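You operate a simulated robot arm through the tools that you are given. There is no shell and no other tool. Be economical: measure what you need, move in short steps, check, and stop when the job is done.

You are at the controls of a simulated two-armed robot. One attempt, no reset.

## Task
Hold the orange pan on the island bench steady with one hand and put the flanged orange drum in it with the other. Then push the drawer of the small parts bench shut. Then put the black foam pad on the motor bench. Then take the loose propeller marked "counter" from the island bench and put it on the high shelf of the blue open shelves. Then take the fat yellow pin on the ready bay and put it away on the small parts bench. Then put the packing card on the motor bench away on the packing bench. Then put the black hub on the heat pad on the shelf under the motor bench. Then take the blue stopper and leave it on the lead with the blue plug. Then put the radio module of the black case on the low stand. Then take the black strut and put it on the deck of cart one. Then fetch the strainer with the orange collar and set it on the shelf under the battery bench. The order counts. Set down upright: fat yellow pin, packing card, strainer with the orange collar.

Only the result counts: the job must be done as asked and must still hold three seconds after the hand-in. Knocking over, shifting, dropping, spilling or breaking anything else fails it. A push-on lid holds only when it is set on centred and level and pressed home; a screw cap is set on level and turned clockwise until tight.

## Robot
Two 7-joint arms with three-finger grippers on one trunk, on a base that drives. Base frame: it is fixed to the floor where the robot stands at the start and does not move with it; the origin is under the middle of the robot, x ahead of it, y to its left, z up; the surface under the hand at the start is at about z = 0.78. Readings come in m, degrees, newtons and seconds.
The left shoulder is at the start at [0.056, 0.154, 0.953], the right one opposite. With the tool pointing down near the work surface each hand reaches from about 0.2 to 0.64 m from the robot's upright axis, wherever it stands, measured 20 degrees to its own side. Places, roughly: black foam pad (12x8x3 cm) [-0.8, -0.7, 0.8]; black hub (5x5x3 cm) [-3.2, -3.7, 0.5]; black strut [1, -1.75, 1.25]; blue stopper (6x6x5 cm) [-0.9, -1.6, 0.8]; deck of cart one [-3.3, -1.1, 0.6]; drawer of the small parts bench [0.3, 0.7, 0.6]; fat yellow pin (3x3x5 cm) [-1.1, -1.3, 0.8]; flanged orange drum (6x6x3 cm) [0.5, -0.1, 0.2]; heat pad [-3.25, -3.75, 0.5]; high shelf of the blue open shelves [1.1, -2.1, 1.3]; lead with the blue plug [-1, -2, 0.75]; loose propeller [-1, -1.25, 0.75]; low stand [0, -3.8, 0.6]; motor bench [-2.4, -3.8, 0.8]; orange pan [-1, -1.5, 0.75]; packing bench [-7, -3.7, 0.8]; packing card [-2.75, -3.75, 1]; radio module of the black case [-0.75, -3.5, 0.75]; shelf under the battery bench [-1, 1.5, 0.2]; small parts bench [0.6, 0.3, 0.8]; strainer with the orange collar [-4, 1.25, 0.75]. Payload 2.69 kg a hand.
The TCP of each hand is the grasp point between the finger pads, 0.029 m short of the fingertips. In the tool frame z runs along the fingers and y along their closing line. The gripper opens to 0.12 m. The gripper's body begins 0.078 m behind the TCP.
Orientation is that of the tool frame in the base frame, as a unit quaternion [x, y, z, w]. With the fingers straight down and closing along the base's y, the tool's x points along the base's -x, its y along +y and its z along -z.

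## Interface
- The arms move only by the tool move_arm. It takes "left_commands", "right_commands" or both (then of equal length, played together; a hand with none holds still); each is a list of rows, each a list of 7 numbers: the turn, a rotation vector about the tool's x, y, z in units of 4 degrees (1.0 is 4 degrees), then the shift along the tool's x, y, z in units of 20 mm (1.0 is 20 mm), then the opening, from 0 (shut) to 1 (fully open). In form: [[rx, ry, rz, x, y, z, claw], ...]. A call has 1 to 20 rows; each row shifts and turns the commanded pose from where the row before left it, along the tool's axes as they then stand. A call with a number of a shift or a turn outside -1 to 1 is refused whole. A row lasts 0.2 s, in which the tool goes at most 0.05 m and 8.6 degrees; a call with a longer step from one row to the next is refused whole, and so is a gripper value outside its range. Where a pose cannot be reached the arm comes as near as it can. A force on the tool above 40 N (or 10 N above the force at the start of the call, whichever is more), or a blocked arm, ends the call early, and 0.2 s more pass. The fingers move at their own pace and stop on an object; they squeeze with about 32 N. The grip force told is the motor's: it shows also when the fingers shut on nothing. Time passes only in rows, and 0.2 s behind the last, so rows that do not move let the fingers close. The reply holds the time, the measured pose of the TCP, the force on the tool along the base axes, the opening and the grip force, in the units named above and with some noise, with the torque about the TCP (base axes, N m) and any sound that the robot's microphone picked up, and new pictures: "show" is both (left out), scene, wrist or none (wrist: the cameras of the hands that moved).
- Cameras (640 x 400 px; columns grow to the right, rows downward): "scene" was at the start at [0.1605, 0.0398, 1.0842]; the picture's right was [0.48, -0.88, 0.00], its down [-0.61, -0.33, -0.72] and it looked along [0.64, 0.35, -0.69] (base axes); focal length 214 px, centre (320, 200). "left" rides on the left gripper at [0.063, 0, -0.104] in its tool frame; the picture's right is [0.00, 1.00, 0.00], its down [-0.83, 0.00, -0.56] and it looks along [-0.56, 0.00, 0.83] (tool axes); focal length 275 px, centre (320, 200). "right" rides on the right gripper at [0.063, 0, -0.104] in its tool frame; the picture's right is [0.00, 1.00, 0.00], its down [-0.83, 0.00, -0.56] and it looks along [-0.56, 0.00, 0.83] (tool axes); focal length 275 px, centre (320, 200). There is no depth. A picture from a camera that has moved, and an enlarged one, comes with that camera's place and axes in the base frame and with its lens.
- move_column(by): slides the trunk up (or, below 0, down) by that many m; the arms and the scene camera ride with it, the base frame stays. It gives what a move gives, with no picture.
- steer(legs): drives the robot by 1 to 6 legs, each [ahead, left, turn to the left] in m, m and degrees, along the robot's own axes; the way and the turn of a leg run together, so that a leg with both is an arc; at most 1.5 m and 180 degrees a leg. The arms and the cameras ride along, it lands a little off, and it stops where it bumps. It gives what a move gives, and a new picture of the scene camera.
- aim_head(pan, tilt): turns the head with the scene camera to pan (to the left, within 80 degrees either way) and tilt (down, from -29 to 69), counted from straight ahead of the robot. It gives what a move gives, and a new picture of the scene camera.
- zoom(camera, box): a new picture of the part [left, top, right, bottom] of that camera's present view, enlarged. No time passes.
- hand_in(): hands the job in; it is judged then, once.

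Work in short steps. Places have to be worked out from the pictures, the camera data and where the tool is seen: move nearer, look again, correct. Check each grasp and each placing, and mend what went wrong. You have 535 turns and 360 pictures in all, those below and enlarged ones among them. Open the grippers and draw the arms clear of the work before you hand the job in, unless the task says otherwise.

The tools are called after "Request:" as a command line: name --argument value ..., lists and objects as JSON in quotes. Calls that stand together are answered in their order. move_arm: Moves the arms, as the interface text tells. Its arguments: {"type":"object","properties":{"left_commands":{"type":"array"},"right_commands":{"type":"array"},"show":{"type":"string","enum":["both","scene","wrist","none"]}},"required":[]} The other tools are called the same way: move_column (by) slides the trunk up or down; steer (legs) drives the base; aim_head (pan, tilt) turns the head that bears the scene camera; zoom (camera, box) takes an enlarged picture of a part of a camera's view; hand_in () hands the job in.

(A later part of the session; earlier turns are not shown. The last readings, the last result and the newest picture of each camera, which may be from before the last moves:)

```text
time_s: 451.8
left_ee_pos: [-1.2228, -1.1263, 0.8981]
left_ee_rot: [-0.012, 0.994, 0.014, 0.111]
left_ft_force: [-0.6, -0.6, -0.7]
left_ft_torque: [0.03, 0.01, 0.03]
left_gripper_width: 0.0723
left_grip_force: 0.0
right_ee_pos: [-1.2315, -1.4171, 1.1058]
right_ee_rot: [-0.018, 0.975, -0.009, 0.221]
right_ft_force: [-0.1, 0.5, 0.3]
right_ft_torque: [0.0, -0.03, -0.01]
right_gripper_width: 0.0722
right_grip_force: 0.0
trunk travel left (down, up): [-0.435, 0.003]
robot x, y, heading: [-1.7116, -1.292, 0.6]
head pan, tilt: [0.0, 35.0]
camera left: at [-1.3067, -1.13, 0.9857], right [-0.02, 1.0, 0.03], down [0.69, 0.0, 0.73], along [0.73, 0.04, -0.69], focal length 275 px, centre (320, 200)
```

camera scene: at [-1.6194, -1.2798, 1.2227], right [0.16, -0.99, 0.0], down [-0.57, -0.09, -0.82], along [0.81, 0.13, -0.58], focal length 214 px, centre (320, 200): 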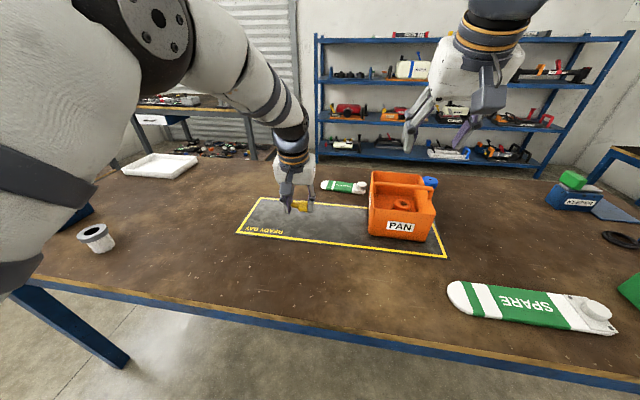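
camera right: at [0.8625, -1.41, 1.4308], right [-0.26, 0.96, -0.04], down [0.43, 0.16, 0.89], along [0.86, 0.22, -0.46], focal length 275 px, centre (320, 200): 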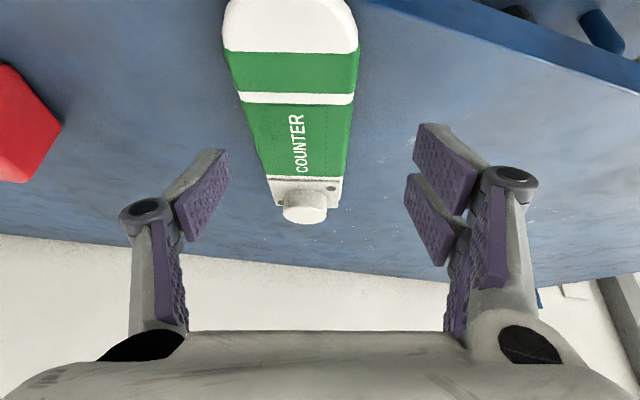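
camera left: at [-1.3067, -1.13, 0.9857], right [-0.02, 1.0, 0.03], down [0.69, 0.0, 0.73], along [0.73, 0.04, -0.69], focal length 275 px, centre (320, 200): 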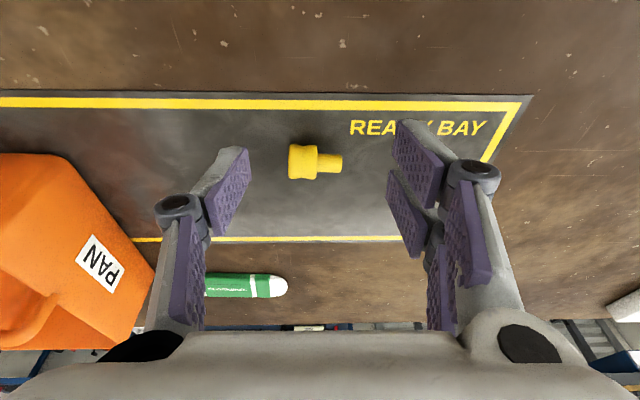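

Pin lies along y: head (-1.157, -1.137), stem toward +y. Now make the left hand vertical and yaw it 90° outward.

Request:
move_arm --left_commands '[[0, 0.79, 0, 0, 0, 0, 0.6], [0, 0.79, 0, 0, 0, 0, 0.6], [0, 0.79, 0, 0, 0, 0, 0.6], [0, 0.79, 0, 0, 0, 0, 0.6], [0, 0, 1, 0, 0, 0, 0.6], [0, 0, 1, 0, 0, 0, 0.6], [0, 0, 1, 0, 0, 0, 0.6], [0, 0, 1, 0, 0, 0, 0.6], [0, 0, 1, 0, 0, 0, 0.6], [0, 0, 1, 0, 0, 0, 0.6], [0, 0, 1, 0, 0, 0, 0.6], [0, 0, 1, 0, 0, 0, 0.6], [0, 0, 1, 0, 0, 0, 0.6], [0, 0, 1, 0, 0, 0, 0.6], [0, 0, 1, 0, 0, 0, 0.6], [0, 0, 1, 0, 0, 0, 0.6], [0, 0, 1, 0, 0, 0, 0.6], [0, 0, 1, 0, 0, 0, 0.6], [0, 0, 1, 0, 0, 0, 0.6], [0, 0, 1, 0, 0, 0, 0.6]]' --show "none"

Request:
move_arm --left_commands '[[0, 0, 1, 0, 0, 0, 0.5], [0, 0, 1, 0, 0, 0, 0.5], [0, 0, 1, 0, 0, 0, 0.5], [0, 0, 1, 0, 0, 0, 0.5], [0, 0, 1, 0, 0, 0, 0.5], [0, 0, 1, 0, 0, 0, 0.5]]' --show "wrist"

```text
time_s: 456.0
left_ee_pos: [-1.2212, -1.1257, 0.8957]
left_ee_rot: [0.518, 0.855, 0.011, -0.005]
left_ft_force: [-0.1, -0.1, -0.7]
left_ft_torque: [-0.01, -0.02, 0.01]
left_gripper_width: 0.0718
left_grip_force: 0.1
right_ee_pos: [-1.2299, -1.4166, 1.1051]
right_ee_rot: [-0.017, 0.975, -0.009, 0.221]
right_ft_force: [0.4, 0.5, -0.5]
right_ft_torque: [-0.02, 0.0, -0.01]
right_gripper_width: 0.072
right_grip_force: 0.1
trunk travel left (down, up): [-0.435, 0.003]
robot x, y, heading: [-1.7149, -1.293, 0.5]
head pan, tilt: [0.0, 35.0]
```

```text
time_s: 457.4
left_ee_pos: [-1.2208, -1.1267, 0.8975]
left_ee_rot: [0.685, 0.729, 0.009, -0.008]
left_ft_force: [0.3, -0.9, 0.4]
left_ft_torque: [-0.03, 0.01, 0.01]
left_gripper_width: 0.0603
left_grip_force: 0.0
right_ee_pos: [-1.2313, -1.4163, 1.1059]
right_ee_rot: [-0.018, 0.975, -0.009, 0.221]
right_ft_force: [-0.3, 0.1, 0.4]
right_ft_torque: [0.02, -0.01, 0.0]
right_gripper_width: 0.0719
right_grip_force: 0.1
trunk travel left (down, up): [-0.435, 0.003]
robot x, y, heading: [-1.7103, -1.296, 0.4]
head pan, tilt: [0.0, 35.0]
camera left: at [-1.2239, -1.0659, 1.0032], right [1.0, 0.06, 0.0], down [0.05, -0.84, 0.53], along [0.03, -0.53, -0.84], focal length 275 px, centre (320, 200)
```

left: 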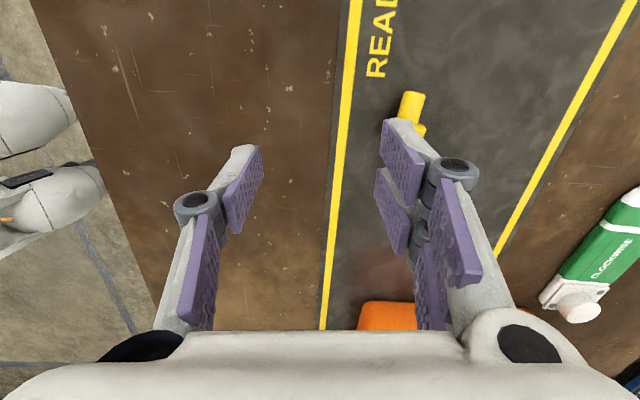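

Shift over the pin's head and lower to z ≈ 0.84 to see it between the fingers.

Request:
move_arm --left_commands '[[0, 0, 0, -0.17, 0.8, 0.3, 0.5], [0, 0, 0, -0.17, 0.8, 0.5, 0.5], [0, 0, 0, -0.17, 0.8, 0.7, 0.5], [0, 0, 0, -0.17, 0.77, 0.8, 0.5]]' --show "wrist"

```text
time_s: 458.4
left_ee_pos: [-1.1553, -1.1339, 0.8493]
left_ee_rot: [0.684, 0.729, 0.009, -0.008]
left_ft_force: [-0.5, -0.1, -0.1]
left_ft_torque: [0.0, 0.0, 0.0]
left_gripper_width: 0.06
left_grip_force: 0.1
right_ee_pos: [-1.2305, -1.4169, 1.1058]
right_ee_rot: [-0.018, 0.975, -0.008, 0.221]
right_ft_force: [-0.5, -0.9, 0.1]
right_ft_torque: [-0.03, 0.07, -0.01]
right_gripper_width: 0.0719
right_grip_force: 0.1
trunk travel left (down, up): [-0.435, 0.003]
robot x, y, heading: [-1.7108, -1.2952, 0.4]
head pan, tilt: [0.0, 35.0]
camera left: at [-1.1582, -1.0736, 0.9556], right [1.0, 0.06, 0.0], down [0.05, -0.84, 0.54], along [0.03, -0.53, -0.84], focal length 275 px, centre (320, 200)
```

left: 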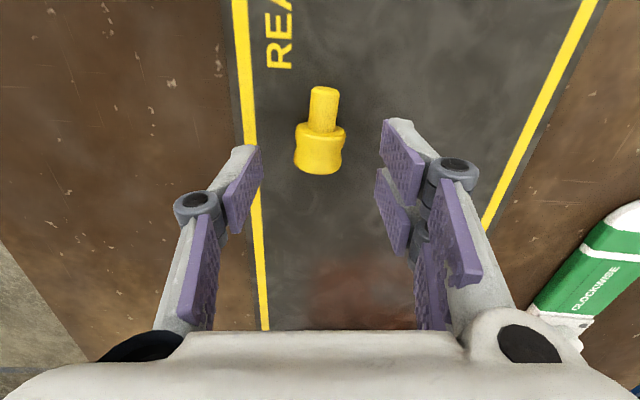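

Head centred. Lower to z 0.817 and close.

Request:
move_arm --left_commands '[[0, 0, 0, -0.1, 0, 0.8, 0.5], [0, 0, 0, -0.05, 0, 0.75, 0.5], [0, 0, 0, 0, 0, 0, 0.35], [0, 0, 0, 0, 0, 0, 0.2], [0, 0, 0, 0, 0, 0, 0.1], [0, 0, 0, 0, 0, 0, 0.1]]' --show "wrist"

```text
time_s: 459.8
left_ee_pos: [-1.1546, -1.1354, 0.8199]
left_ee_rot: [0.684, 0.729, 0.01, -0.008]
left_ft_force: [-0.3, -0.1, -0.1]
left_ft_torque: [-0.01, -0.03, 0.02]
left_gripper_width: 0.028
left_grip_force: 32.1
right_ee_pos: [-1.2304, -1.4171, 1.1055]
right_ee_rot: [-0.017, 0.975, -0.01, 0.221]
right_ft_force: [0.3, -0.4, -0.1]
right_ft_torque: [0.01, -0.01, -0.01]
right_gripper_width: 0.0723
right_grip_force: 0.1
trunk travel left (down, up): [-0.435, 0.003]
robot x, y, heading: [-1.7137, -1.2955, 0.5]
head pan, tilt: [0.0, 35.0]
camera left: at [-1.1584, -1.0766, 0.9251], right [1.0, 0.06, 0.0], down [0.05, -0.84, 0.53], along [0.04, -0.53, -0.84], focal length 275 px, centre (320, 200)
```

left: 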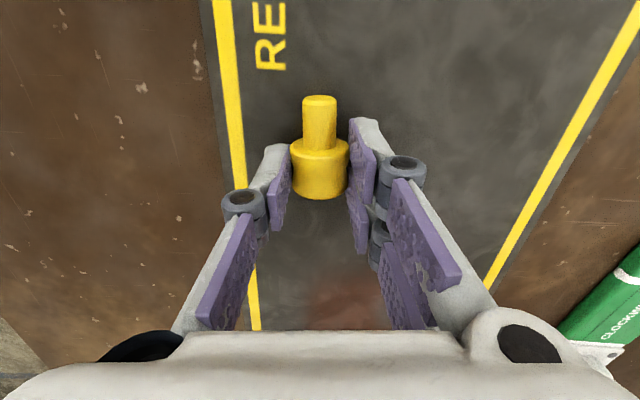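

Head gripped at 28 mm. Lift 14 cm, then back away from the bench.

Request:
move_arm --left_commands '[[0, 0, 0, 0, 0, -0.6, 0.1], [0, 0, 0, 0, 0, -0.9, 0.1], [0, 0, 0, 0, 0, -0.9, 0.1], [0, 0, 0, 0, 0, -0.9, 0.1], [0, 0, 0, 0, 0, -0.9, 0.1], [0, 0, 0, 0, 0, -0.9, 0.1], [0, 0, 0, 0, 0, -0.9, 0.1], [0, 0, 0, 0, 0, -0.9, 0.1]]' --show "wrist"

Request:
steer --legs '[[-0.45, 0, 0]]'

```text
time_s: 461.6
left_ee_pos: [-1.1656, -1.1403, 0.9582]
left_ee_rot: [0.684, 0.729, 0.011, -0.007]
left_ft_force: [0.0, 0.8, -0.1]
left_ft_torque: [0.02, -0.04, 0.02]
left_gripper_width: 0.0282
left_grip_force: 32.2
left hand out of reach, approached as far as the arm can: row 7, 8
right_ee_pos: [-1.2314, -1.4177, 1.1069]
right_ee_rot: [-0.017, 0.975, -0.01, 0.222]
right_ft_force: [0.3, 0.0, -0.7]
right_ft_torque: [-0.01, -0.03, 0.02]
right_gripper_width: 0.0721
right_grip_force: 0.0
trunk travel left (down, up): [-0.435, 0.003]
robot x, y, heading: [-1.7123, -1.2942, 0.3]
head pan, tilt: [0.0, 35.0]
camera left: at [-1.1683, -1.0808, 1.0637], right [1.0, 0.06, 0.01], down [0.05, -0.84, 0.53], along [0.04, -0.53, -0.85], focal length 275 px, centre (320, 200)
```

left: 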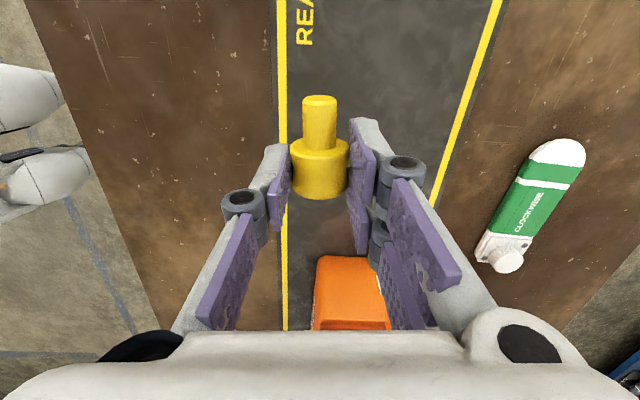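

```text
time_s: 464.3
left_ee_pos: [-1.6196, -1.1403, 0.9569]
left_ee_rot: [0.68, 0.733, 0.011, -0.007]
left_ft_force: [-0.2, -0.1, -1.4]
left_ft_torque: [0.0, 0.02, -0.02]
left_gripper_width: 0.0283
left_grip_force: 31.9
right_ee_pos: [-1.6833, -1.4183, 1.1056]
right_ee_rot: [-0.023, 0.975, -0.008, 0.221]
right_ft_force: [0.9, 0.5, 0.1]
right_ft_torque: [0.0, 0.0, 0.02]
right_gripper_width: 0.0721
right_grip_force: 0.0
trunk travel left (down, up): [-0.435, 0.003]
robot x, y, heading: [-2.1695, -1.3025, 1.1]
head pan, tilt: [0.0, 35.0]
camera scene: at [-2.072, -1.2851, 1.2227], right [0.17, -0.99, 0.0], down [-0.57, -0.1, -0.82], along [0.81, 0.14, -0.57], focal length 214 px, centre (320, 200)
```

scene: 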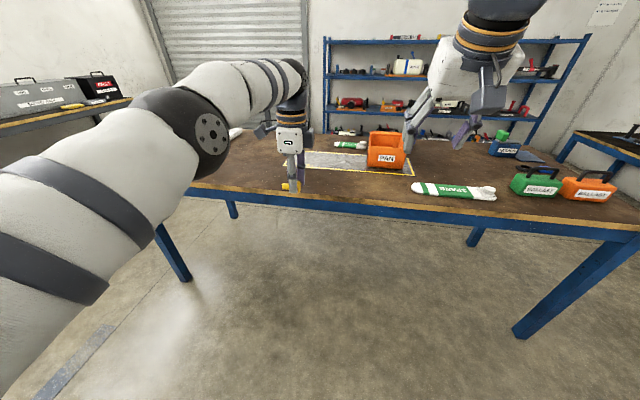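

Now yaw the left hand back to standard (stem will point toward me), in preparation for tilting it upright.

Request:
move_arm --left_commands '[[0, 0, -1, 0, 0, 0, 0.1], [0, 0, -1, 0, 0, 0, 0.1], [0, 0, -1, 0, 0, 0, 0.1], [0, 0, -1, 0, 0, 0, 0.1], [0, 0, -1, 0, 0, 0, 0.1], [0, 0, -1, 0, 0, 0, 0.1], [0, 0, -1, 0, 0, 0, 0.1], [0, 0, -1, 0, 0, 0, 0.1], [0, 0, -1, 0, 0, 0, 0.1], [0, 0, -1, 0, 0, 0, 0.1], [0, 0, -1, 0, 0, 0, 0.1], [0, 0, -1, 0, 0, 0, 0.1], [0, 0, -1, 0, 0, 0, 0.1], [0, 0, -1, 0, 0, 0, 0.1], [0, 0, -1, 0, 0, 0, 0.1], [0, 0, -1, 0, 0, 0, 0.1], [0, 0, -1, 0, 0, 0, 0.1], [0, 0, -1, 0, 0, 0, 0.1], [0, 0, -1, 0, 0, 0, 0.1], [0, 0, -1, 0, 0, 0, 0.1]]' --show "none"

Request:
move_arm --left_commands '[[0, 0, -1, 0, 0, 0, 0.1], [0, -1, 0, 0, 0, 0, 0.1], [0, -1, 0, 0, 0, 0, 0.1], [0, -1, 0, 0, 0, 0, 0.1], [0, -1, 0, 0, 0, 0, 0.1], [0, -1, 0, 0, 0, 0, 0.1], [0, -1, 0, 0, 0, 0, 0.1], [0, -1, 0, 0, 0, 0, 0.1], [0, -1, 0, 0, 0, 0, 0.1], [0, -1, 0, 0, 0, 0, 0.1], [0, -1, 0, 0, 0, 0, 0.1], [0, -1, 0, 0, 0, 0, 0.1], [0, -1, 0, 0, 0, 0, 0.1], [0, -1, 0, 0, 0, 0, 0.1], [0, -1, 0, 0, 0, 0, 0.1], [0, -1, 0, 0, 0, 0, 0.1], [0, -1, 0, 0, 0, 0, 0.1], [0, -1, 0, 0, 0, 0, 0.1], [0, -1, 0, 0, 0, 0, 0.1]]' --show "both"

```text
time_s: 468.5
left_ee_pos: [-1.6191, -1.1422, 0.9569]
left_ee_rot: [0.05, 0.999, 0.014, 0.001]
left_ft_force: [-0.1, -0.3, -0.3]
left_ft_torque: [0.01, 0.02, 0.02]
left_gripper_width: 0.0281
left_grip_force: 31.8
right_ee_pos: [-1.6823, -1.4202, 1.1057]
right_ee_rot: [-0.02, 0.975, -0.005, 0.221]
right_ft_force: [0.3, 0.4, 0.2]
right_ft_torque: [0.02, 0.02, 0.0]
right_gripper_width: 0.0723
right_grip_force: 0.1
trunk travel left (down, up): [-0.435, 0.003]
robot x, y, heading: [-2.1622, -1.3018, 1.1]
head pan, tilt: [0.0, 35.0]
```

```text
time_s: 472.5
left_ee_pos: [-1.6188, -1.1417, 0.9565]
left_ee_rot: [0.02, 0.808, 0.002, 0.589]
left_ft_force: [-0.1, -0.2, 0.1]
left_ft_torque: [-0.04, 0.04, -0.03]
left_gripper_width: 0.0282
left_grip_force: 31.8
right_ee_pos: [-1.6814, -1.4185, 1.105]
right_ee_rot: [-0.021, 0.975, -0.005, 0.222]
right_ft_force: [0.2, 0.3, 0.6]
right_ft_torque: [0.02, -0.02, -0.01]
right_gripper_width: 0.0721
right_grip_force: 0.1
trunk travel left (down, up): [-0.435, 0.003]
robot x, y, heading: [-2.1704, -1.3002, 0.8]
head pan, tilt: [0.0, 35.0]
camera scene: at [-2.0713, -1.287, 1.2225], right [0.15, -0.99, 0.0], down [-0.57, -0.09, -0.82], along [0.81, 0.12, -0.58], focal length 214 px, centre (320, 200)
camera left: at [-1.7367, -1.1371, 0.9288], right [0.03, 1.0, 0.03], down [-0.28, -0.02, 0.96], along [0.96, -0.04, 0.27], focal length 275 px, centre (320, 200)
```

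scene: 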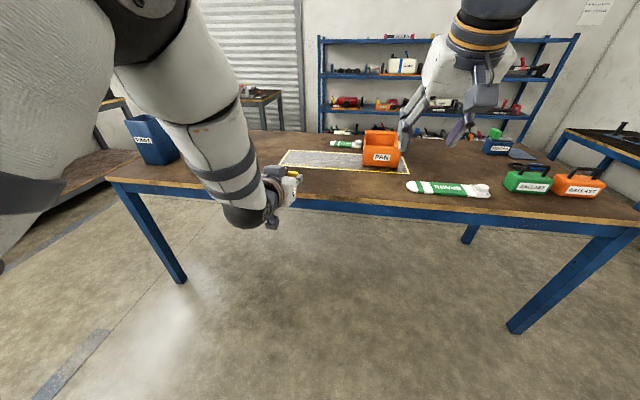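
left: 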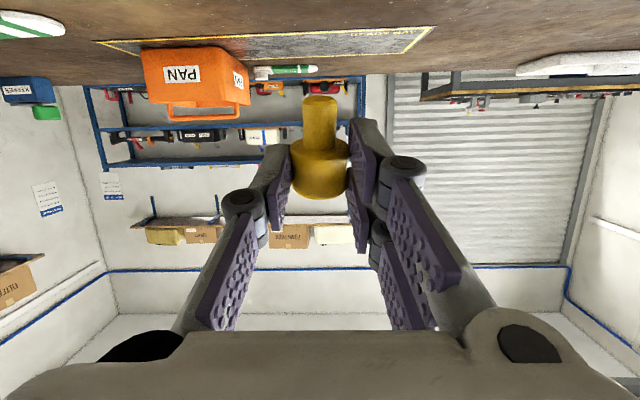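

Excellent, the tilt works. 18° more brings the pin vertical; then I drive ahead so it is over the island's west edge.

Request:
move_arm --left_commands '[[0, -0.9, 0, 0, 0, 0, 0.1], [0, -0.9, 0, 0, 0, 0, 0.1], [0, -0.9, 0, 0, 0, 0, 0.1], [0, -0.9, 0, 0, 0, 0, 0.1], [0, -0.85, 0, 0, 0, 0, 0.1]]' --show "none"

Request:
steer --legs '[[0.275, 0, -1]]'

Request:
zoom --camera "left" --box '[0, 0, 640, 400]'

```text
time_s: 473.7
left_ee_pos: [-1.6193, -1.141, 0.9575]
left_ee_rot: [0.021, 0.707, -0.003, 0.707]
left_ft_force: [-1.4, 0.9, 0.0]
left_ft_torque: [-0.03, 0.02, -0.02]
left_gripper_width: 0.0282
left_grip_force: 32.2
right_ee_pos: [-1.6813, -1.4188, 1.1058]
right_ee_rot: [-0.021, 0.975, -0.005, 0.221]
right_ft_force: [-0.1, 0.9, -1.2]
right_ft_torque: [-0.01, -0.01, 0.0]
right_gripper_width: 0.0721
right_grip_force: 0.1
trunk travel left (down, up): [-0.435, 0.003]
robot x, y, heading: [-2.1675, -1.3016, 1.0]
head pan, tilt: [0.0, 35.0]
```

```text
time_s: 475.6
left_ee_pos: [-1.3462, -1.152, 0.9558]
left_ee_rot: [0.029, 0.707, -0.011, 0.706]
left_ft_force: [0.9, 0.3, -0.8]
left_ft_torque: [-0.01, 0.0, -0.01]
left_gripper_width: 0.0281
left_grip_force: 31.8
right_ee_pos: [-1.4168, -1.4293, 1.1049]
right_ee_rot: [-0.008, 0.975, -0.008, 0.22]
right_ft_force: [1.0, -0.1, 0.3]
right_ft_torque: [-0.01, 0.02, 0.02]
right_gripper_width: 0.072
right_grip_force: 0.0
trunk travel left (down, up): [-0.435, 0.003]
robot x, y, heading: [-1.8952, -1.3002, -0.1]
head pan, tilt: [0.0, 35.0]
camera scene: at [-1.8032, -1.2874, 1.2226], right [0.13, -0.99, 0.0], down [-0.57, -0.07, -0.82], along [0.81, 0.1, -0.58], focal length 214 px, centre (320, 200)
```

scene: 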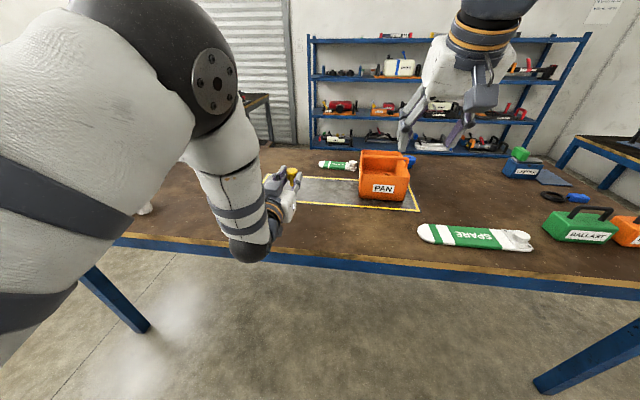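

```text
1.00 times, centred on (320, 200) of left (not enlarged: the box is as wide or as high as the picture)
camera zoom: at [-1.4503, -1.1449, 0.8936], right [0.05, 1.0, 0.03], down [-0.55, 0.01, 0.83], along [0.83, -0.06, 0.55], focal length 275 px, centre (320, 200)
```

zoom: 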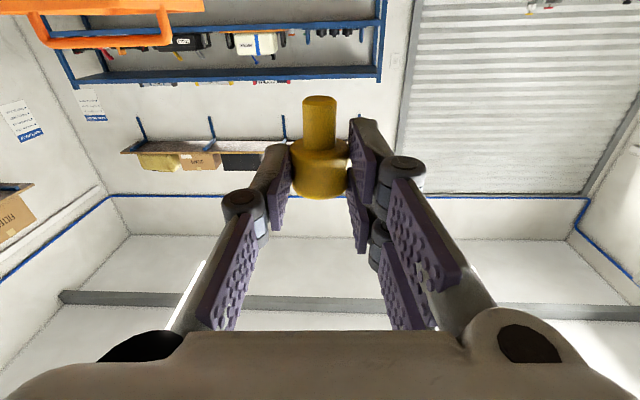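

The pin is upright at the fingertips. I level the slight roll and lower to just above the bench.

Request:
move_arm --left_commands '[[0, 0, -0.36, 0.8, 0, 0, 0.1], [0, 0, 0, 0.9, 0, 0, 0.1], [0, 0, 0, 0.9, 0, 0, 0.1], [0, 0, 0, 0.9, 0, 0, 0.1], [0, 0, 0, 0.9, 0, 0, 0.1], [0, 0, 0, 0.9, 0, 0, 0.1], [0, 0, 0, 0.7, 0, 0, 0.1]]' --show "both"

```text
time_s: 477.2
left_ee_pos: [-1.3482, -1.1504, 0.8381]
left_ee_rot: [0.019, 0.707, -0.018, 0.706]
left_ft_force: [0.5, 0.2, -1.0]
left_ft_torque: [0.01, -0.02, 0.01]
left_gripper_width: 0.0282
left_grip_force: 32.0
right_ee_pos: [-1.4169, -1.4292, 1.1055]
right_ee_rot: [-0.007, 0.975, -0.006, 0.221]
right_ft_force: [0.1, -0.2, 0.2]
right_ft_torque: [0.0, 0.02, -0.01]
right_gripper_width: 0.072
right_grip_force: 0.1
trunk travel left (down, up): [-0.435, 0.003]
robot x, y, heading: [-1.8978, -1.3005, -0.2]
head pan, tilt: [0.0, 35.0]
camera scene: at [-1.8035, -1.2887, 1.2224], right [0.11, -0.99, 0.0], down [-0.57, -0.06, -0.82], along [0.81, 0.09, -0.58], focal length 214 px, centre (320, 200)
camera left: at [-1.4514, -1.145, 0.7753], right [0.05, 1.0, 0.01], down [-0.55, 0.03, 0.83], along [0.83, -0.05, 0.56], focal length 275 px, centre (320, 200)
```

scene: 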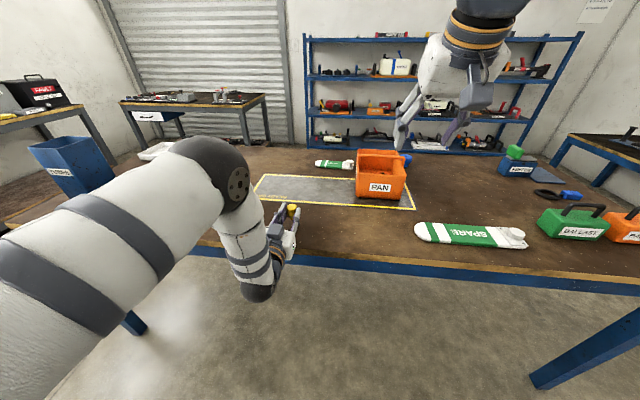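
left: 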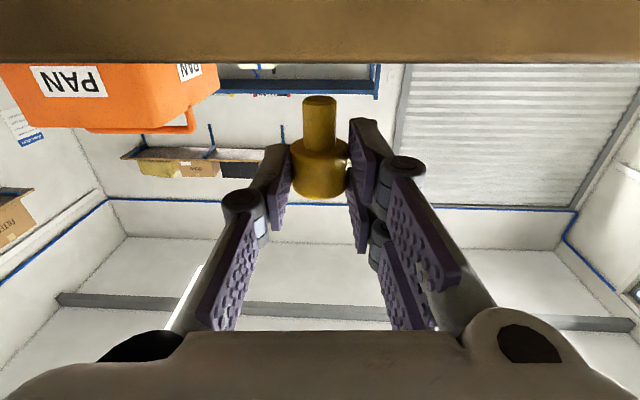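

Nearly there; lower in 4 mm steps until contact.

Request:
move_arm --left_commands '[[0, 0, 0, 0.2, 0, 0, 0.1], [0, 0, 0, 0.2, 0, 0, 0.1], [0, 0, 0, 0.2, 0, 0, 0.1]]' --show "none"

```text
time_s: 478.0
left_ee_pos: [-1.3472, -1.151, 0.8252]
left_ee_rot: [0.019, 0.707, -0.019, 0.707]
left_ft_force: [-0.1, -0.3, -0.2]
left_ft_torque: [-0.02, -0.03, 0.0]
left_gripper_width: 0.0284
left_grip_force: 32.4
right_ee_pos: [-1.4167, -1.4302, 1.1062]
right_ee_rot: [-0.007, 0.975, -0.007, 0.221]
right_ft_force: [-0.8, -0.9, 0.1]
right_ft_torque: [0.04, 0.01, 0.0]
right_gripper_width: 0.0722
right_grip_force: 0.1
trunk travel left (down, up): [-0.435, 0.003]
robot x, y, heading: [-1.8972, -1.2974, -0.5]
head pan, tilt: [0.0, 35.0]
```

Request:
move_arm --left_commands '[[0, 0, 0, 0.2, 0, 0, 0.1], [0, 0, 0, 0.15, 0, 0, 0.1]]' --show "none"

```text
time_s: 478.6
left_ee_pos: [-1.3467, -1.151, 0.8158]
left_ee_rot: [0.02, 0.707, -0.02, 0.706]
left_ft_force: [0.3, 0.8, 0.0]
left_ft_torque: [0.02, 0.0, -0.01]
left_gripper_width: 0.0282
left_grip_force: 32.3
right_ee_pos: [-1.4163, -1.4298, 1.1049]
right_ee_rot: [-0.007, 0.975, -0.006, 0.221]
right_ft_force: [1.0, 0.2, -0.6]
right_ft_torque: [0.02, 0.01, -0.03]
right_gripper_width: 0.072
right_grip_force: 0.1
trunk travel left (down, up): [-0.435, 0.003]
robot x, y, heading: [-1.9003, -1.3008, -0.1]
head pan, tilt: [0.0, 35.0]
```

Request:
move_arm --left_commands '[[0, 0, 0, 0.12, 0, 0, 0.1], [0, 0, 0, 0.12, 0, 0, 0.1]]' --show "wrist"

```text
time_s: 479.2
left_ee_pos: [-1.3483, -1.1502, 0.8119]
left_ee_rot: [0.02, 0.707, -0.02, 0.707]
left_ft_force: [0.3, -0.3, 1.3]
left_ft_torque: [-0.04, -0.02, -0.02]
left_gripper_width: 0.0281
left_grip_force: 31.4
right_ee_pos: [-1.4167, -1.4305, 1.1072]
right_ee_rot: [-0.008, 0.975, -0.006, 0.222]
right_ft_force: [0.4, -0.4, 0.6]
right_ft_torque: [-0.01, 0.01, 0.03]
right_gripper_width: 0.0719
right_grip_force: 0.1
trunk travel left (down, up): [-0.435, 0.003]
robot x, y, heading: [-1.8969, -1.3026, -0.3]
head pan, tilt: [0.0, 35.0]
camera left: at [-1.4508, -1.1452, 0.7497], right [0.05, 1.0, 0.01], down [-0.56, 0.03, 0.83], along [0.83, -0.05, 0.56], focal length 275 px, centre (320, 200)
```

left: 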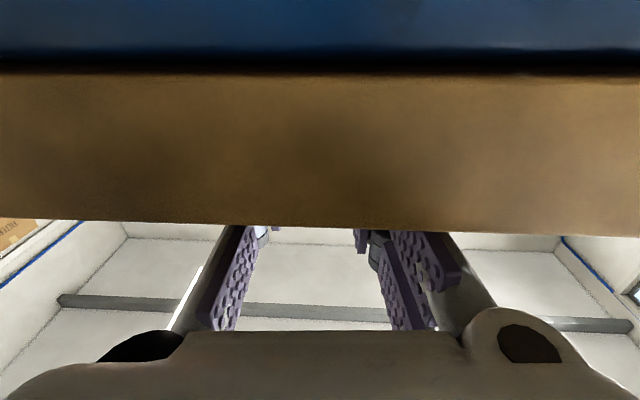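

Light contact (1.3 N). I press 2 mm more, then open slightly and read.

Request:
move_arm --left_commands '[[0, 0, 0, 0.1, 0, 0, 0.1], [0, 0, 0, 0, 0, 0, 0.1]]' --show "none"

```text
time_s: 479.8
left_ee_pos: [-1.3465, -1.1508, 0.8122]
left_ee_rot: [0.019, 0.705, -0.018, 0.709]
left_ft_force: [-0.4, 1.2, 9.3]
left_ft_torque: [0.01, -0.16, 0.0]
left_gripper_width: 0.0283
left_grip_force: 32.4
right_ee_pos: [-1.4182, -1.43, 1.1068]
right_ee_rot: [-0.007, 0.975, -0.006, 0.222]
right_ft_force: [0.2, 0.7, -0.4]
right_ft_torque: [0.02, 0.01, 0.0]
right_gripper_width: 0.0717
right_grip_force: 0.0
trunk travel left (down, up): [-0.435, 0.003]
robot x, y, heading: [-1.8995, -1.3003, -0.3]
head pan, tilt: [0.0, 35.0]
```

Standing firmly. Open and draw straight back.

Request:
move_arm --left_commands '[[0, 0, 0, -0.05, 0, 0, 0.3], [0, 0, 0, 0, 0, 0, 0.42], [0, 0, 0, 0, 0, 0, 0.42], [0, 0, 0, 0, 0, -0.5, 0.42], [0, 0, 0, 0, 0, -0.9, 0.42], [0, 0, 0, 0, 0, -0.9, 0.42], [0, 0, 0, 0, 0, -0.9, 0.42], [0, 0, 0, 0, 0, -0.9, 0.42]]' --show "scene"

Request:
zoom --camera "scene" --box '[200, 150, 440, 300]'

```text
time_s: 481.6
left_ee_pos: [-1.429, -1.1479, 0.8125]
left_ee_rot: [0.019, 0.707, -0.019, 0.707]
left_ft_force: [1.1, 0.8, 0.1]
left_ft_torque: [0.02, 0.02, -0.02]
left_gripper_width: 0.0508
left_grip_force: 0.2
right_ee_pos: [-1.4166, -1.4298, 1.1064]
right_ee_rot: [-0.008, 0.975, -0.006, 0.221]
right_ft_force: [-0.3, 0.8, 0.1]
right_ft_torque: [0.0, 0.03, -0.01]
right_gripper_width: 0.0719
right_grip_force: 0.0
trunk travel left (down, up): [-0.435, 0.003]
robot x, y, heading: [-1.897, -1.2986, -0.1]
head pan, tilt: [0.0, 35.0]
camera scene: at [-1.8038, -1.2886, 1.2226], right [0.11, -0.99, 0.0], down [-0.57, -0.06, -0.82], along [0.81, 0.09, -0.58], focal length 214 px, centre (320, 200)
```

scene: 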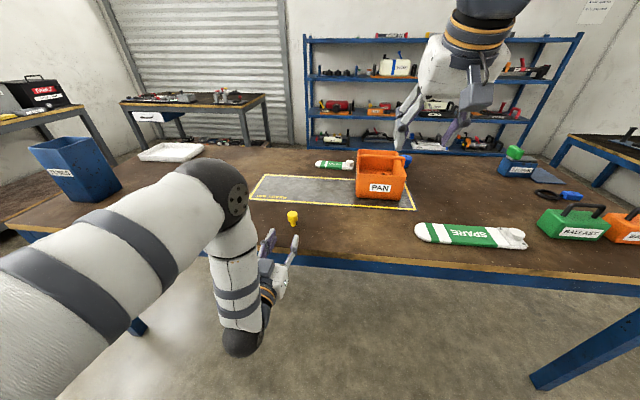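

```text
2.67 times, centred on (320, 225) of scene
camera zoom: at [-1.8038, -1.2886, 1.2226], right [0.11, -0.99, 0.0], down [-0.57, -0.06, -0.82], along [0.81, 0.09, -0.58], focal length 572 px, centre (320, 133)
```

zoom: 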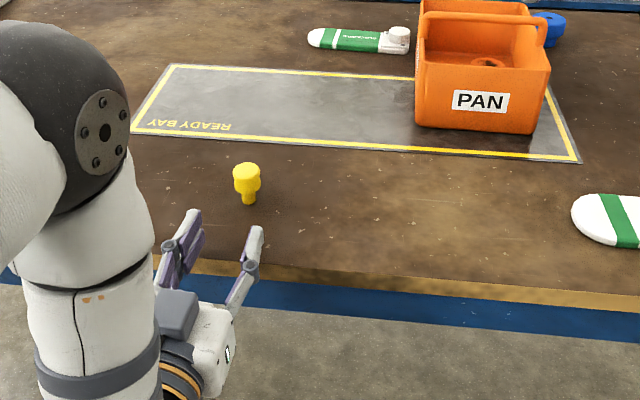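

The pin stands upright at about (-1.327, -1.151). I draw back, raise, and turn the hand down for a top grasp.

Request:
move_arm --left_commands '[[0, 0, 0, 0, 0, -1, 0.5], [0, 0, 0, 0, 0, -1, 0.5], [0, 0, 0, 0, 0, -1, 0.5], [0, 0, 0, -0.5, 0, -1, 0.5], [0, 0, 0, -0.9, 0, 0, 0.5], [0, 0, 0, -0.9, 0, 0, 0.5], [0, 0, 0, -0.9, 0, 0, 0.5], [0, 0, 0, -0.9, 0, 0, 0.5], [0, 0, 0, -0.9, 0, 0, 0.5], [0, 0, 0, -0.9, 0, 0, 0.5], [0, 0, 0, -0.9, 0, 0, 0.5], [0, 0, 0, -0.9, 0, 0, 0.5]]' --show "none"

Request:
move_arm --left_commands '[[0, 0.94, 0, 0, 0, 0, 0.5], [0, 0.94, 0, 0, 0, 0, 0.5], [0, 0.94, 0, 0, 0, 0, 0.5], [0, 0.94, 0, 0, 0, 0, 0.5], [0, 0.94, 0, 0, 0, 0, 0.5], [0, 0.94, 0, 0, 0, 0, 0.5], [0, 0.94, 0, 0, 0, 0, 0.5], [0, 0.94, 0, 0, 0, 0, 0.5], [0, 0.94, 0, 0, 0, 0, 0.5], [0, 0.94, 0, 0, 0, 0, 0.5], [0, 0.94, 0, 0, 0, 0, 0.5], [0, 0.94, 0, 0, 0, 0, 0.5], [0, 0.94, 0, 0, 0, 0, 0.5], [0, 0.94, 0, 0, 0, 0, 0.5], [0, 0.94, 0, 0, 0, 0, 0.5], [0, 0.94, 0, 0, 0, 0, 0.5], [0, 0.94, 0, 0, 0, 0, 0.5], [0, 0.94, 0, 0, 0, 0, 0.5], [0, 0.94, 0, 0, 0, 0, 0.5], [0, 0.94, 0, 0, 0, 0, 0.5]]' --show "both"

```text
time_s: 484.2
left_ee_pos: [-1.4842, -1.1449, 0.955]
left_ee_rot: [0.019, 0.707, -0.019, 0.707]
left_ft_force: [0.2, -0.2, -0.3]
left_ft_torque: [0.0, 0.01, -0.01]
left_gripper_width: 0.06
left_grip_force: 0.2
left hand out of reach, approached as far as the arm can: row 4, 12
right_ee_pos: [-1.4174, -1.4292, 1.1067]
right_ee_rot: [-0.007, 0.975, -0.006, 0.222]
right_ft_force: [0.5, 0.3, 0.2]
right_ft_torque: [0.03, -0.02, -0.03]
right_gripper_width: 0.0716
right_grip_force: 0.0
trunk travel left (down, up): [-0.435, 0.003]
robot x, y, heading: [-1.8993, -1.3004, -0.3]
head pan, tilt: [0.0, 35.0]
```

```text
time_s: 488.4
left_ee_pos: [-1.473, -1.1504, 0.9494]
left_ee_rot: [0.027, 0.992, -0.002, 0.126]
left_ft_force: [0.3, -0.1, 0.5]
left_ft_torque: [0.04, 0.03, -0.03]
left_gripper_width: 0.0597
left_grip_force: 0.0
left hand out of reach, approached as far as the arm can: row 1, 2, 3
right_ee_pos: [-1.4168, -1.4306, 1.1053]
right_ee_rot: [-0.007, 0.975, -0.006, 0.22]
right_ft_force: [-0.1, -1.1, 0.2]
right_ft_torque: [0.0, 0.0, 0.01]
right_gripper_width: 0.0723
right_grip_force: 0.0
trunk travel left (down, up): [-0.435, 0.003]
robot x, y, heading: [-1.8998, -1.3003, -0.4]
head pan, tilt: [0.0, 35.0]
camera scene: at [-1.8034, -1.2886, 1.2226], right [0.11, -0.99, 0.0], down [-0.57, -0.06, -0.82], along [0.81, 0.09, -0.58], focal length 214 px, centre (320, 200)
camera left: at [-1.5586, -1.1454, 1.0347], right [0.06, 1.0, 0.0], down [0.66, -0.04, 0.75], along [0.75, -0.04, -0.66], focal length 275 px, centre (320, 200)
```

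scene: 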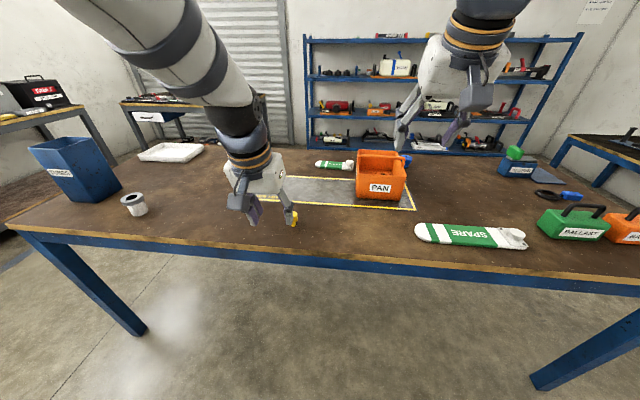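
left: 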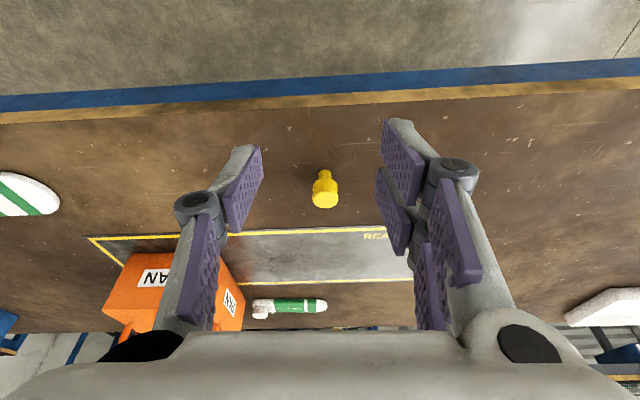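

Pin at (-1.327, -1.153). I go above it, opening 6 cm.

Request:
move_arm --left_commands '[[0, 0, 0, -0.92, -0.06, 0.5, 0.5], [0, 0, 0, -0.92, -0.06, 0.5, 0.5], [0, 0, 0, -0.92, -0.06, 0.5, 0.5], [0, 0, 0, -0.92, -0.06, 0.5, 0.5], [0, 0, 0, -0.92, -0.06, 0.5, 0.5], [0, 0, 0, -0.92, -0.06, 0.5, 0.5], [0, 0, 0, -0.92, -0.06, 0.5, 0.5]]' --show "wrist"

```text
time_s: 490.0
left_ee_pos: [-1.3285, -1.1659, 0.9124]
left_ee_rot: [0.026, 0.991, -0.003, 0.128]
left_ft_force: [0.2, 0.2, 0.2]
left_ft_torque: [0.0, 0.05, 0.01]
left_gripper_width: 0.06
left_grip_force: 0.1
right_ee_pos: [-1.4171, -1.4304, 1.105]
right_ee_rot: [-0.008, 0.975, -0.006, 0.22]
right_ft_force: [0.3, 0.4, 0.1]
right_ft_torque: [-0.01, -0.01, -0.01]
right_gripper_width: 0.0719
right_grip_force: 0.0
trunk travel left (down, up): [-0.435, 0.003]
robot x, y, heading: [-1.8981, -1.2974, -0.3]
head pan, tilt: [0.0, 35.0]
camera left: at [-1.4163, -1.162, 0.9981], right [0.06, 1.0, 0.0], down [0.66, -0.04, 0.75], along [0.75, -0.04, -0.66], focal length 275 px, centre (320, 200)
```

left: 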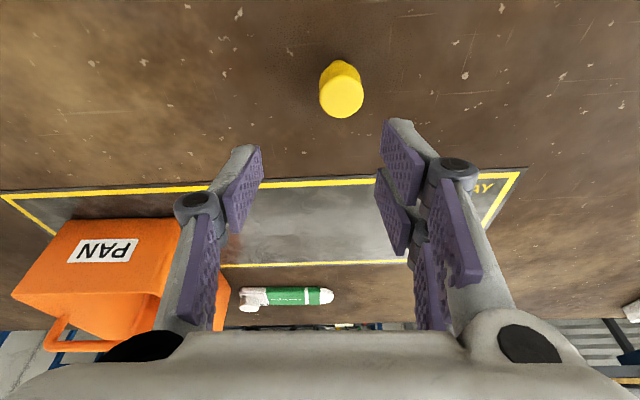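

Correct 1.3 cm in y and descend to z ≈ 0.834.

Request:
move_arm --left_commands '[[0, 0, 0, 0.17, 0.35, 0.6, 0.5], [0, 0, 0, 0.17, 0.31, 0.6, 0.5], [0, 0, 0, 0.17, 0, 0.87, 0.5], [0, 0, 0, 0.17, 0, 0.87, 0.5], [0, 0, 0, 0.17, 0, 0.87, 0.5]]' --show "wrist"

```text
time_s: 491.2
left_ee_pos: [-1.3278, -1.1534, 0.8355]
left_ee_rot: [0.027, 0.991, -0.003, 0.128]
left_ft_force: [0.3, -0.1, 0.1]
left_ft_torque: [0.02, 0.03, 0.02]
left_gripper_width: 0.0599
left_grip_force: 0.0
right_ee_pos: [-1.4178, -1.43, 1.106]
right_ee_rot: [-0.008, 0.975, -0.006, 0.22]
right_ft_force: [0.1, -0.9, -0.2]
right_ft_torque: [-0.01, 0.0, -0.03]
right_gripper_width: 0.0719
right_grip_force: 0.1
trunk travel left (down, up): [-0.435, 0.003]
robot x, y, heading: [-1.8996, -1.2981, -0.3]
head pan, tilt: [0.0, 35.0]
camera left: at [-1.414, -1.1473, 0.9212], right [0.06, 1.0, 0.0], down [0.66, -0.04, 0.75], along [0.75, -0.04, -0.66], focal length 275 px, centre (320, 200)
```

left: 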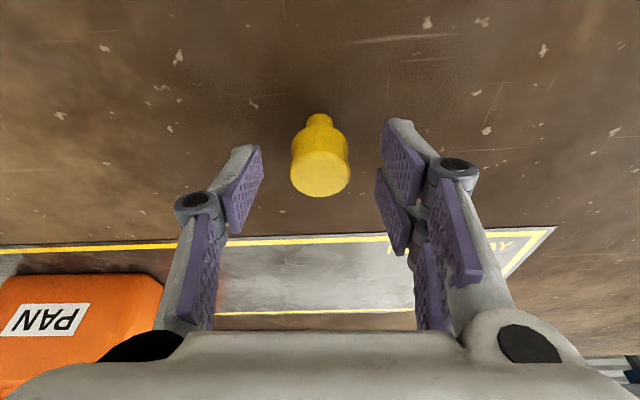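

Well centred. Close on the head.

Request:
move_arm --left_commands '[[0, 0, 0, 0, 0, 0, 0.4], [0, 0, 0, 0, 0, 0, 0.3], [0, 0, 0, 0, 0, 0, 0.2], [0, 0, 0, 0, 0, 0, 0.1], [0, 0, 0, 0, 0, 0, 0.1], [0, 0, 0, -0.2, 0, -0.7, 0.1], [0, 0, 0, -0.25, 0, -0.95, 0.1], [0, 0, 0, -0.25, 0, -0.95, 0.1], [0, 0, 0, -0.25, 0, -0.95, 0.1]]' --show "wrist"

```text
time_s: 493.2
left_ee_pos: [-1.3274, -1.1552, 0.9075]
left_ee_rot: [0.027, 0.991, -0.004, 0.128]
left_ft_force: [0.2, -0.2, 0.3]
left_ft_torque: [0.01, -0.01, 0.02]
left_gripper_width: 0.0281
left_grip_force: 31.6
right_ee_pos: [-1.4175, -1.4283, 1.1071]
right_ee_rot: [-0.007, 0.975, -0.007, 0.221]
right_ft_force: [-0.6, -0.2, -0.5]
right_ft_torque: [-0.03, 0.02, 0.01]
right_gripper_width: 0.0717
right_grip_force: 0.0
trunk travel left (down, up): [-0.435, 0.003]
robot x, y, heading: [-1.8988, -1.2992, -0.2]
head pan, tilt: [0.0, 35.0]
camera left: at [-1.4133, -1.1497, 0.9933], right [0.06, 1.0, 0.0], down [0.66, -0.04, 0.75], along [0.75, -0.04, -0.66], focal length 275 px, centre (320, 200)
```

left: 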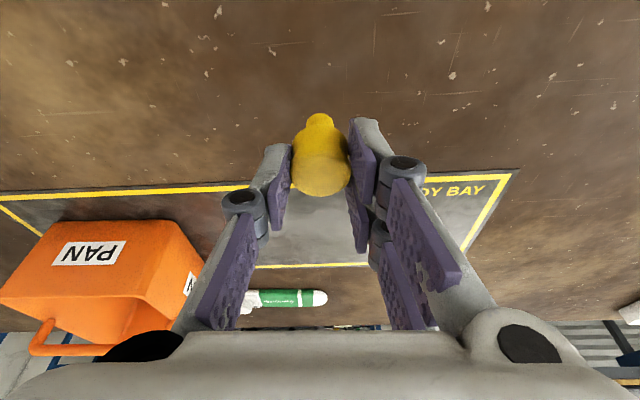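

The pin is held by its head, stem down (bottom 5 cm below the TCP). Now via the north corridor to the small parts bench.

Request:
steer --legs '[[-0.1, 0.8, 0], [0, 0.75, 0], [1.1, 0, 0], [0.45, 0.0, 0]]'

```text
time_s: 512.9
left_ee_pos: [0.0735, 0.4689, 0.9083]
left_ee_rot: [0.005, 0.992, -0.001, 0.128]
left_ft_force: [0.5, 0.2, -0.1]
left_ft_torque: [0.02, -0.02, 0.0]
left_gripper_width: 0.0281
left_grip_force: 31.6
right_ee_pos: [-0.0054, 0.1899, 1.1064]
right_ee_rot: [-0.029, 0.975, -0.002, 0.221]
right_ft_force: [0.0, 0.1, 0.7]
right_ft_torque: [0.0, 0.0, 0.01]
right_gripper_width: 0.0719
right_grip_force: 0.2
trunk travel left (down, up): [-0.435, 0.003]
robot x, y, heading: [-0.4885, 0.3018, 2.2]
head pan, tilt: [0.0, 35.0]
camera scene: at [-0.3976, 0.313, 1.2228], right [0.16, -0.99, 0.0], down [-0.57, -0.09, -0.82], along [0.81, 0.13, -0.57], focal length 214 px, centre (320, 200)
```

scene: 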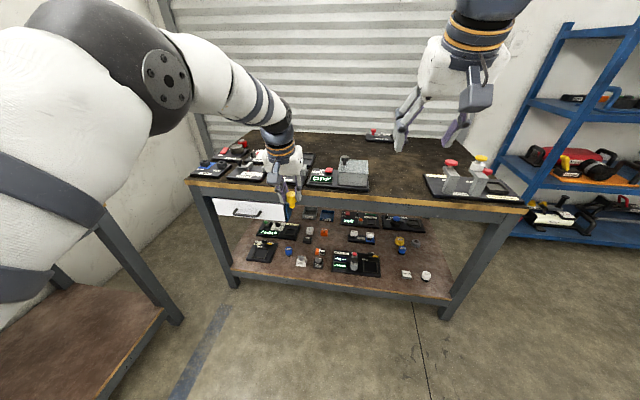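

Request:
zoom --camera "scene" --box '[170, 130, 330, 230]'

```text
4.00 times, centred on (250, 180) of scene
camera zoom: at [-0.3976, 0.313, 1.2228], right [0.16, -0.99, 0.0], down [-0.57, -0.09, -0.82], along [0.81, 0.13, -0.57], focal length 858 px, centre (600, 280)
```

zoom: 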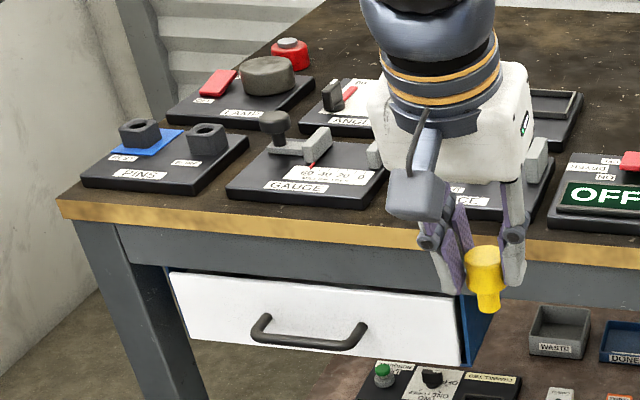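

Two sockets on PINS; I need to read their labels. I move left 0.4 m and look again.

Request:
steer --legs '[[0.02, 0.4, -2.2]]'

Request:
aim_head --pan 15 --tilt 40

Request:
zoom --camera "left" --box '[0, 0, 640, 400]'

```text
time_s: 516.5
left_ee_pos: [0.0954, 0.8374, 0.9081]
left_ee_rot: [0.032, 0.991, -0.004, 0.127]
left_ft_force: [0.9, 0.0, 0.0]
left_ft_torque: [-0.04, -0.02, -0.01]
left_gripper_width: 0.0276
left_grip_force: 32.5
right_ee_pos: [0.003, 0.5628, 1.107]
right_ee_rot: [-0.004, 0.975, -0.005, 0.222]
right_ft_force: [0.4, 0.3, 0.6]
right_ft_torque: [-0.04, -0.02, 0.04]
right_gripper_width: 0.0721
right_grip_force: 0.1
trunk travel left (down, up): [-0.435, 0.003]
robot x, y, heading: [-0.4744, 0.6986, -0.8]
head pan, tilt: [0.0, 35.0]
camera scene: at [-0.3827, 0.7062, 1.2227], right [0.09, -1.0, 0.0], down [-0.57, -0.05, -0.82], along [0.81, 0.08, -0.57], focal length 214 px, centre (320, 200)
```

scene: 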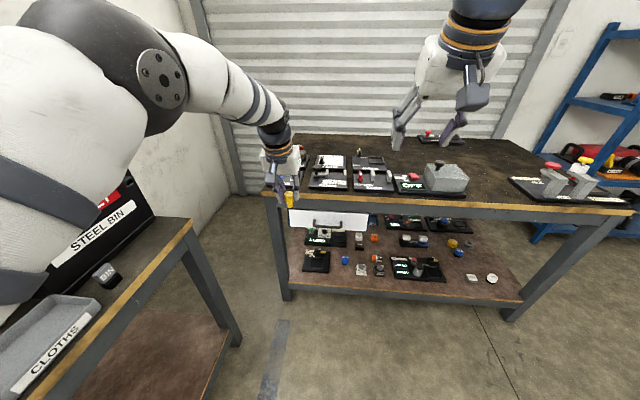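

```text
time_s: 517.3
left_ee_pos: [0.0952, 0.8372, 0.9085]
left_ee_rot: [0.031, 0.991, -0.004, 0.128]
left_ft_force: [-0.1, -0.2, -0.3]
left_ft_torque: [0.0, 0.02, 0.03]
left_gripper_width: 0.0276
left_grip_force: 31.7
right_ee_pos: [0.0023, 0.5617, 1.1073]
right_ee_rot: [-0.004, 0.975, -0.005, 0.222]
right_ft_force: [-1.0, 0.5, -0.2]
right_ft_torque: [0.01, 0.06, 0.02]
right_gripper_width: 0.0718
right_grip_force: 0.0
trunk travel left (down, up): [-0.435, 0.003]
robot x, y, heading: [-0.4777, 0.6991, -0.8]
head pan, tilt: [15.0, 40.0]
camera scene: at [-0.3879, 0.7185, 1.2153], right [0.25, -0.97, 0.0], down [-0.62, -0.16, -0.77], along [0.74, 0.19, -0.64], focal length 214 px, centre (320, 200)
```

scene: 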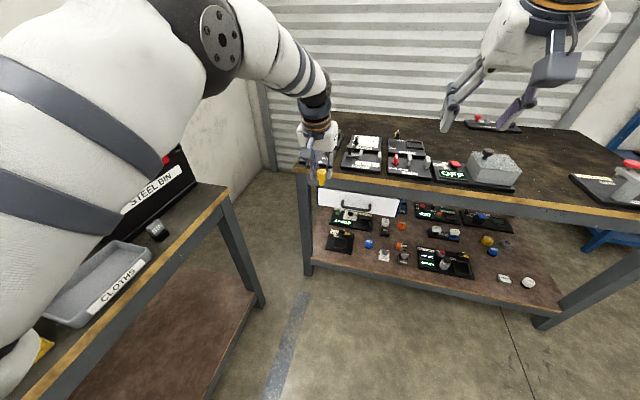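

```text
1.00 times, centred on (320, 200) of left (not enlarged: the box is as wide or as high as the picture)
camera zoom: at [0.0088, 0.8429, 0.9931], right [0.07, 1.0, 0.0], down [0.66, -0.05, 0.75], along [0.75, -0.05, -0.66], focal length 275 px, centre (320, 200)
```

zoom: 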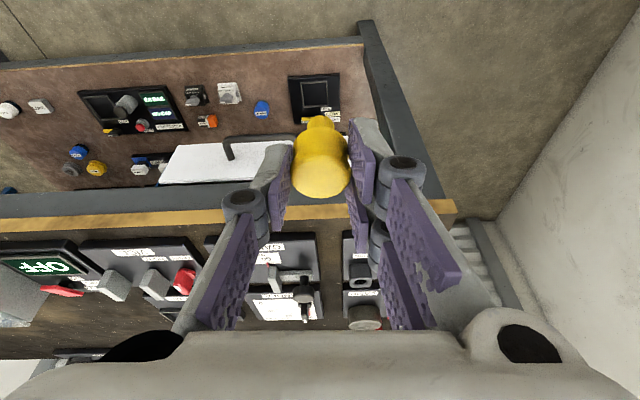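

Request:
zoom --camera "left" --box '[330, 200, 490, 340]'

Request:
zoom --camera "scene" --box '[280, 110, 400, 190]'

```text
2.86 times, centred on (410, 270) of left
camera zoom: at [0.0088, 0.8429, 0.9931], right [0.07, 1.0, 0.0], down [0.66, -0.05, 0.75], along [0.75, -0.05, -0.66], focal length 786 px, centre (63, 0)
```

zoom: 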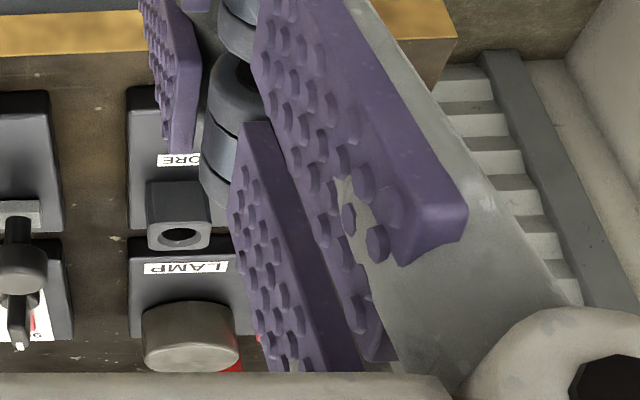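

```text
5.00 times, centred on (340, 150) of scene
camera zoom: at [-0.3879, 0.7185, 1.2153], right [0.25, -0.97, 0.0], down [-0.62, -0.16, -0.77], along [0.74, 0.19, -0.64], focal length 1072 px, centre (220, 450)
```

zoom: 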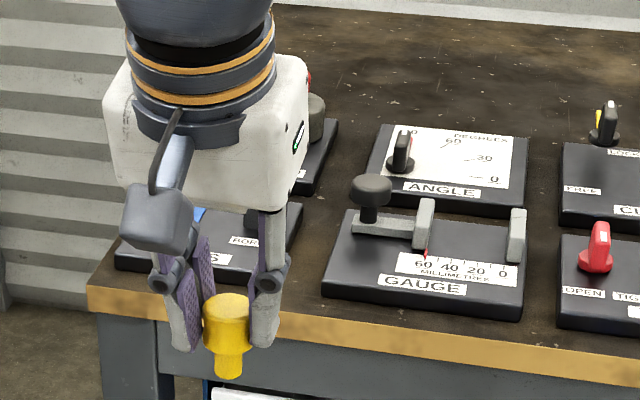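

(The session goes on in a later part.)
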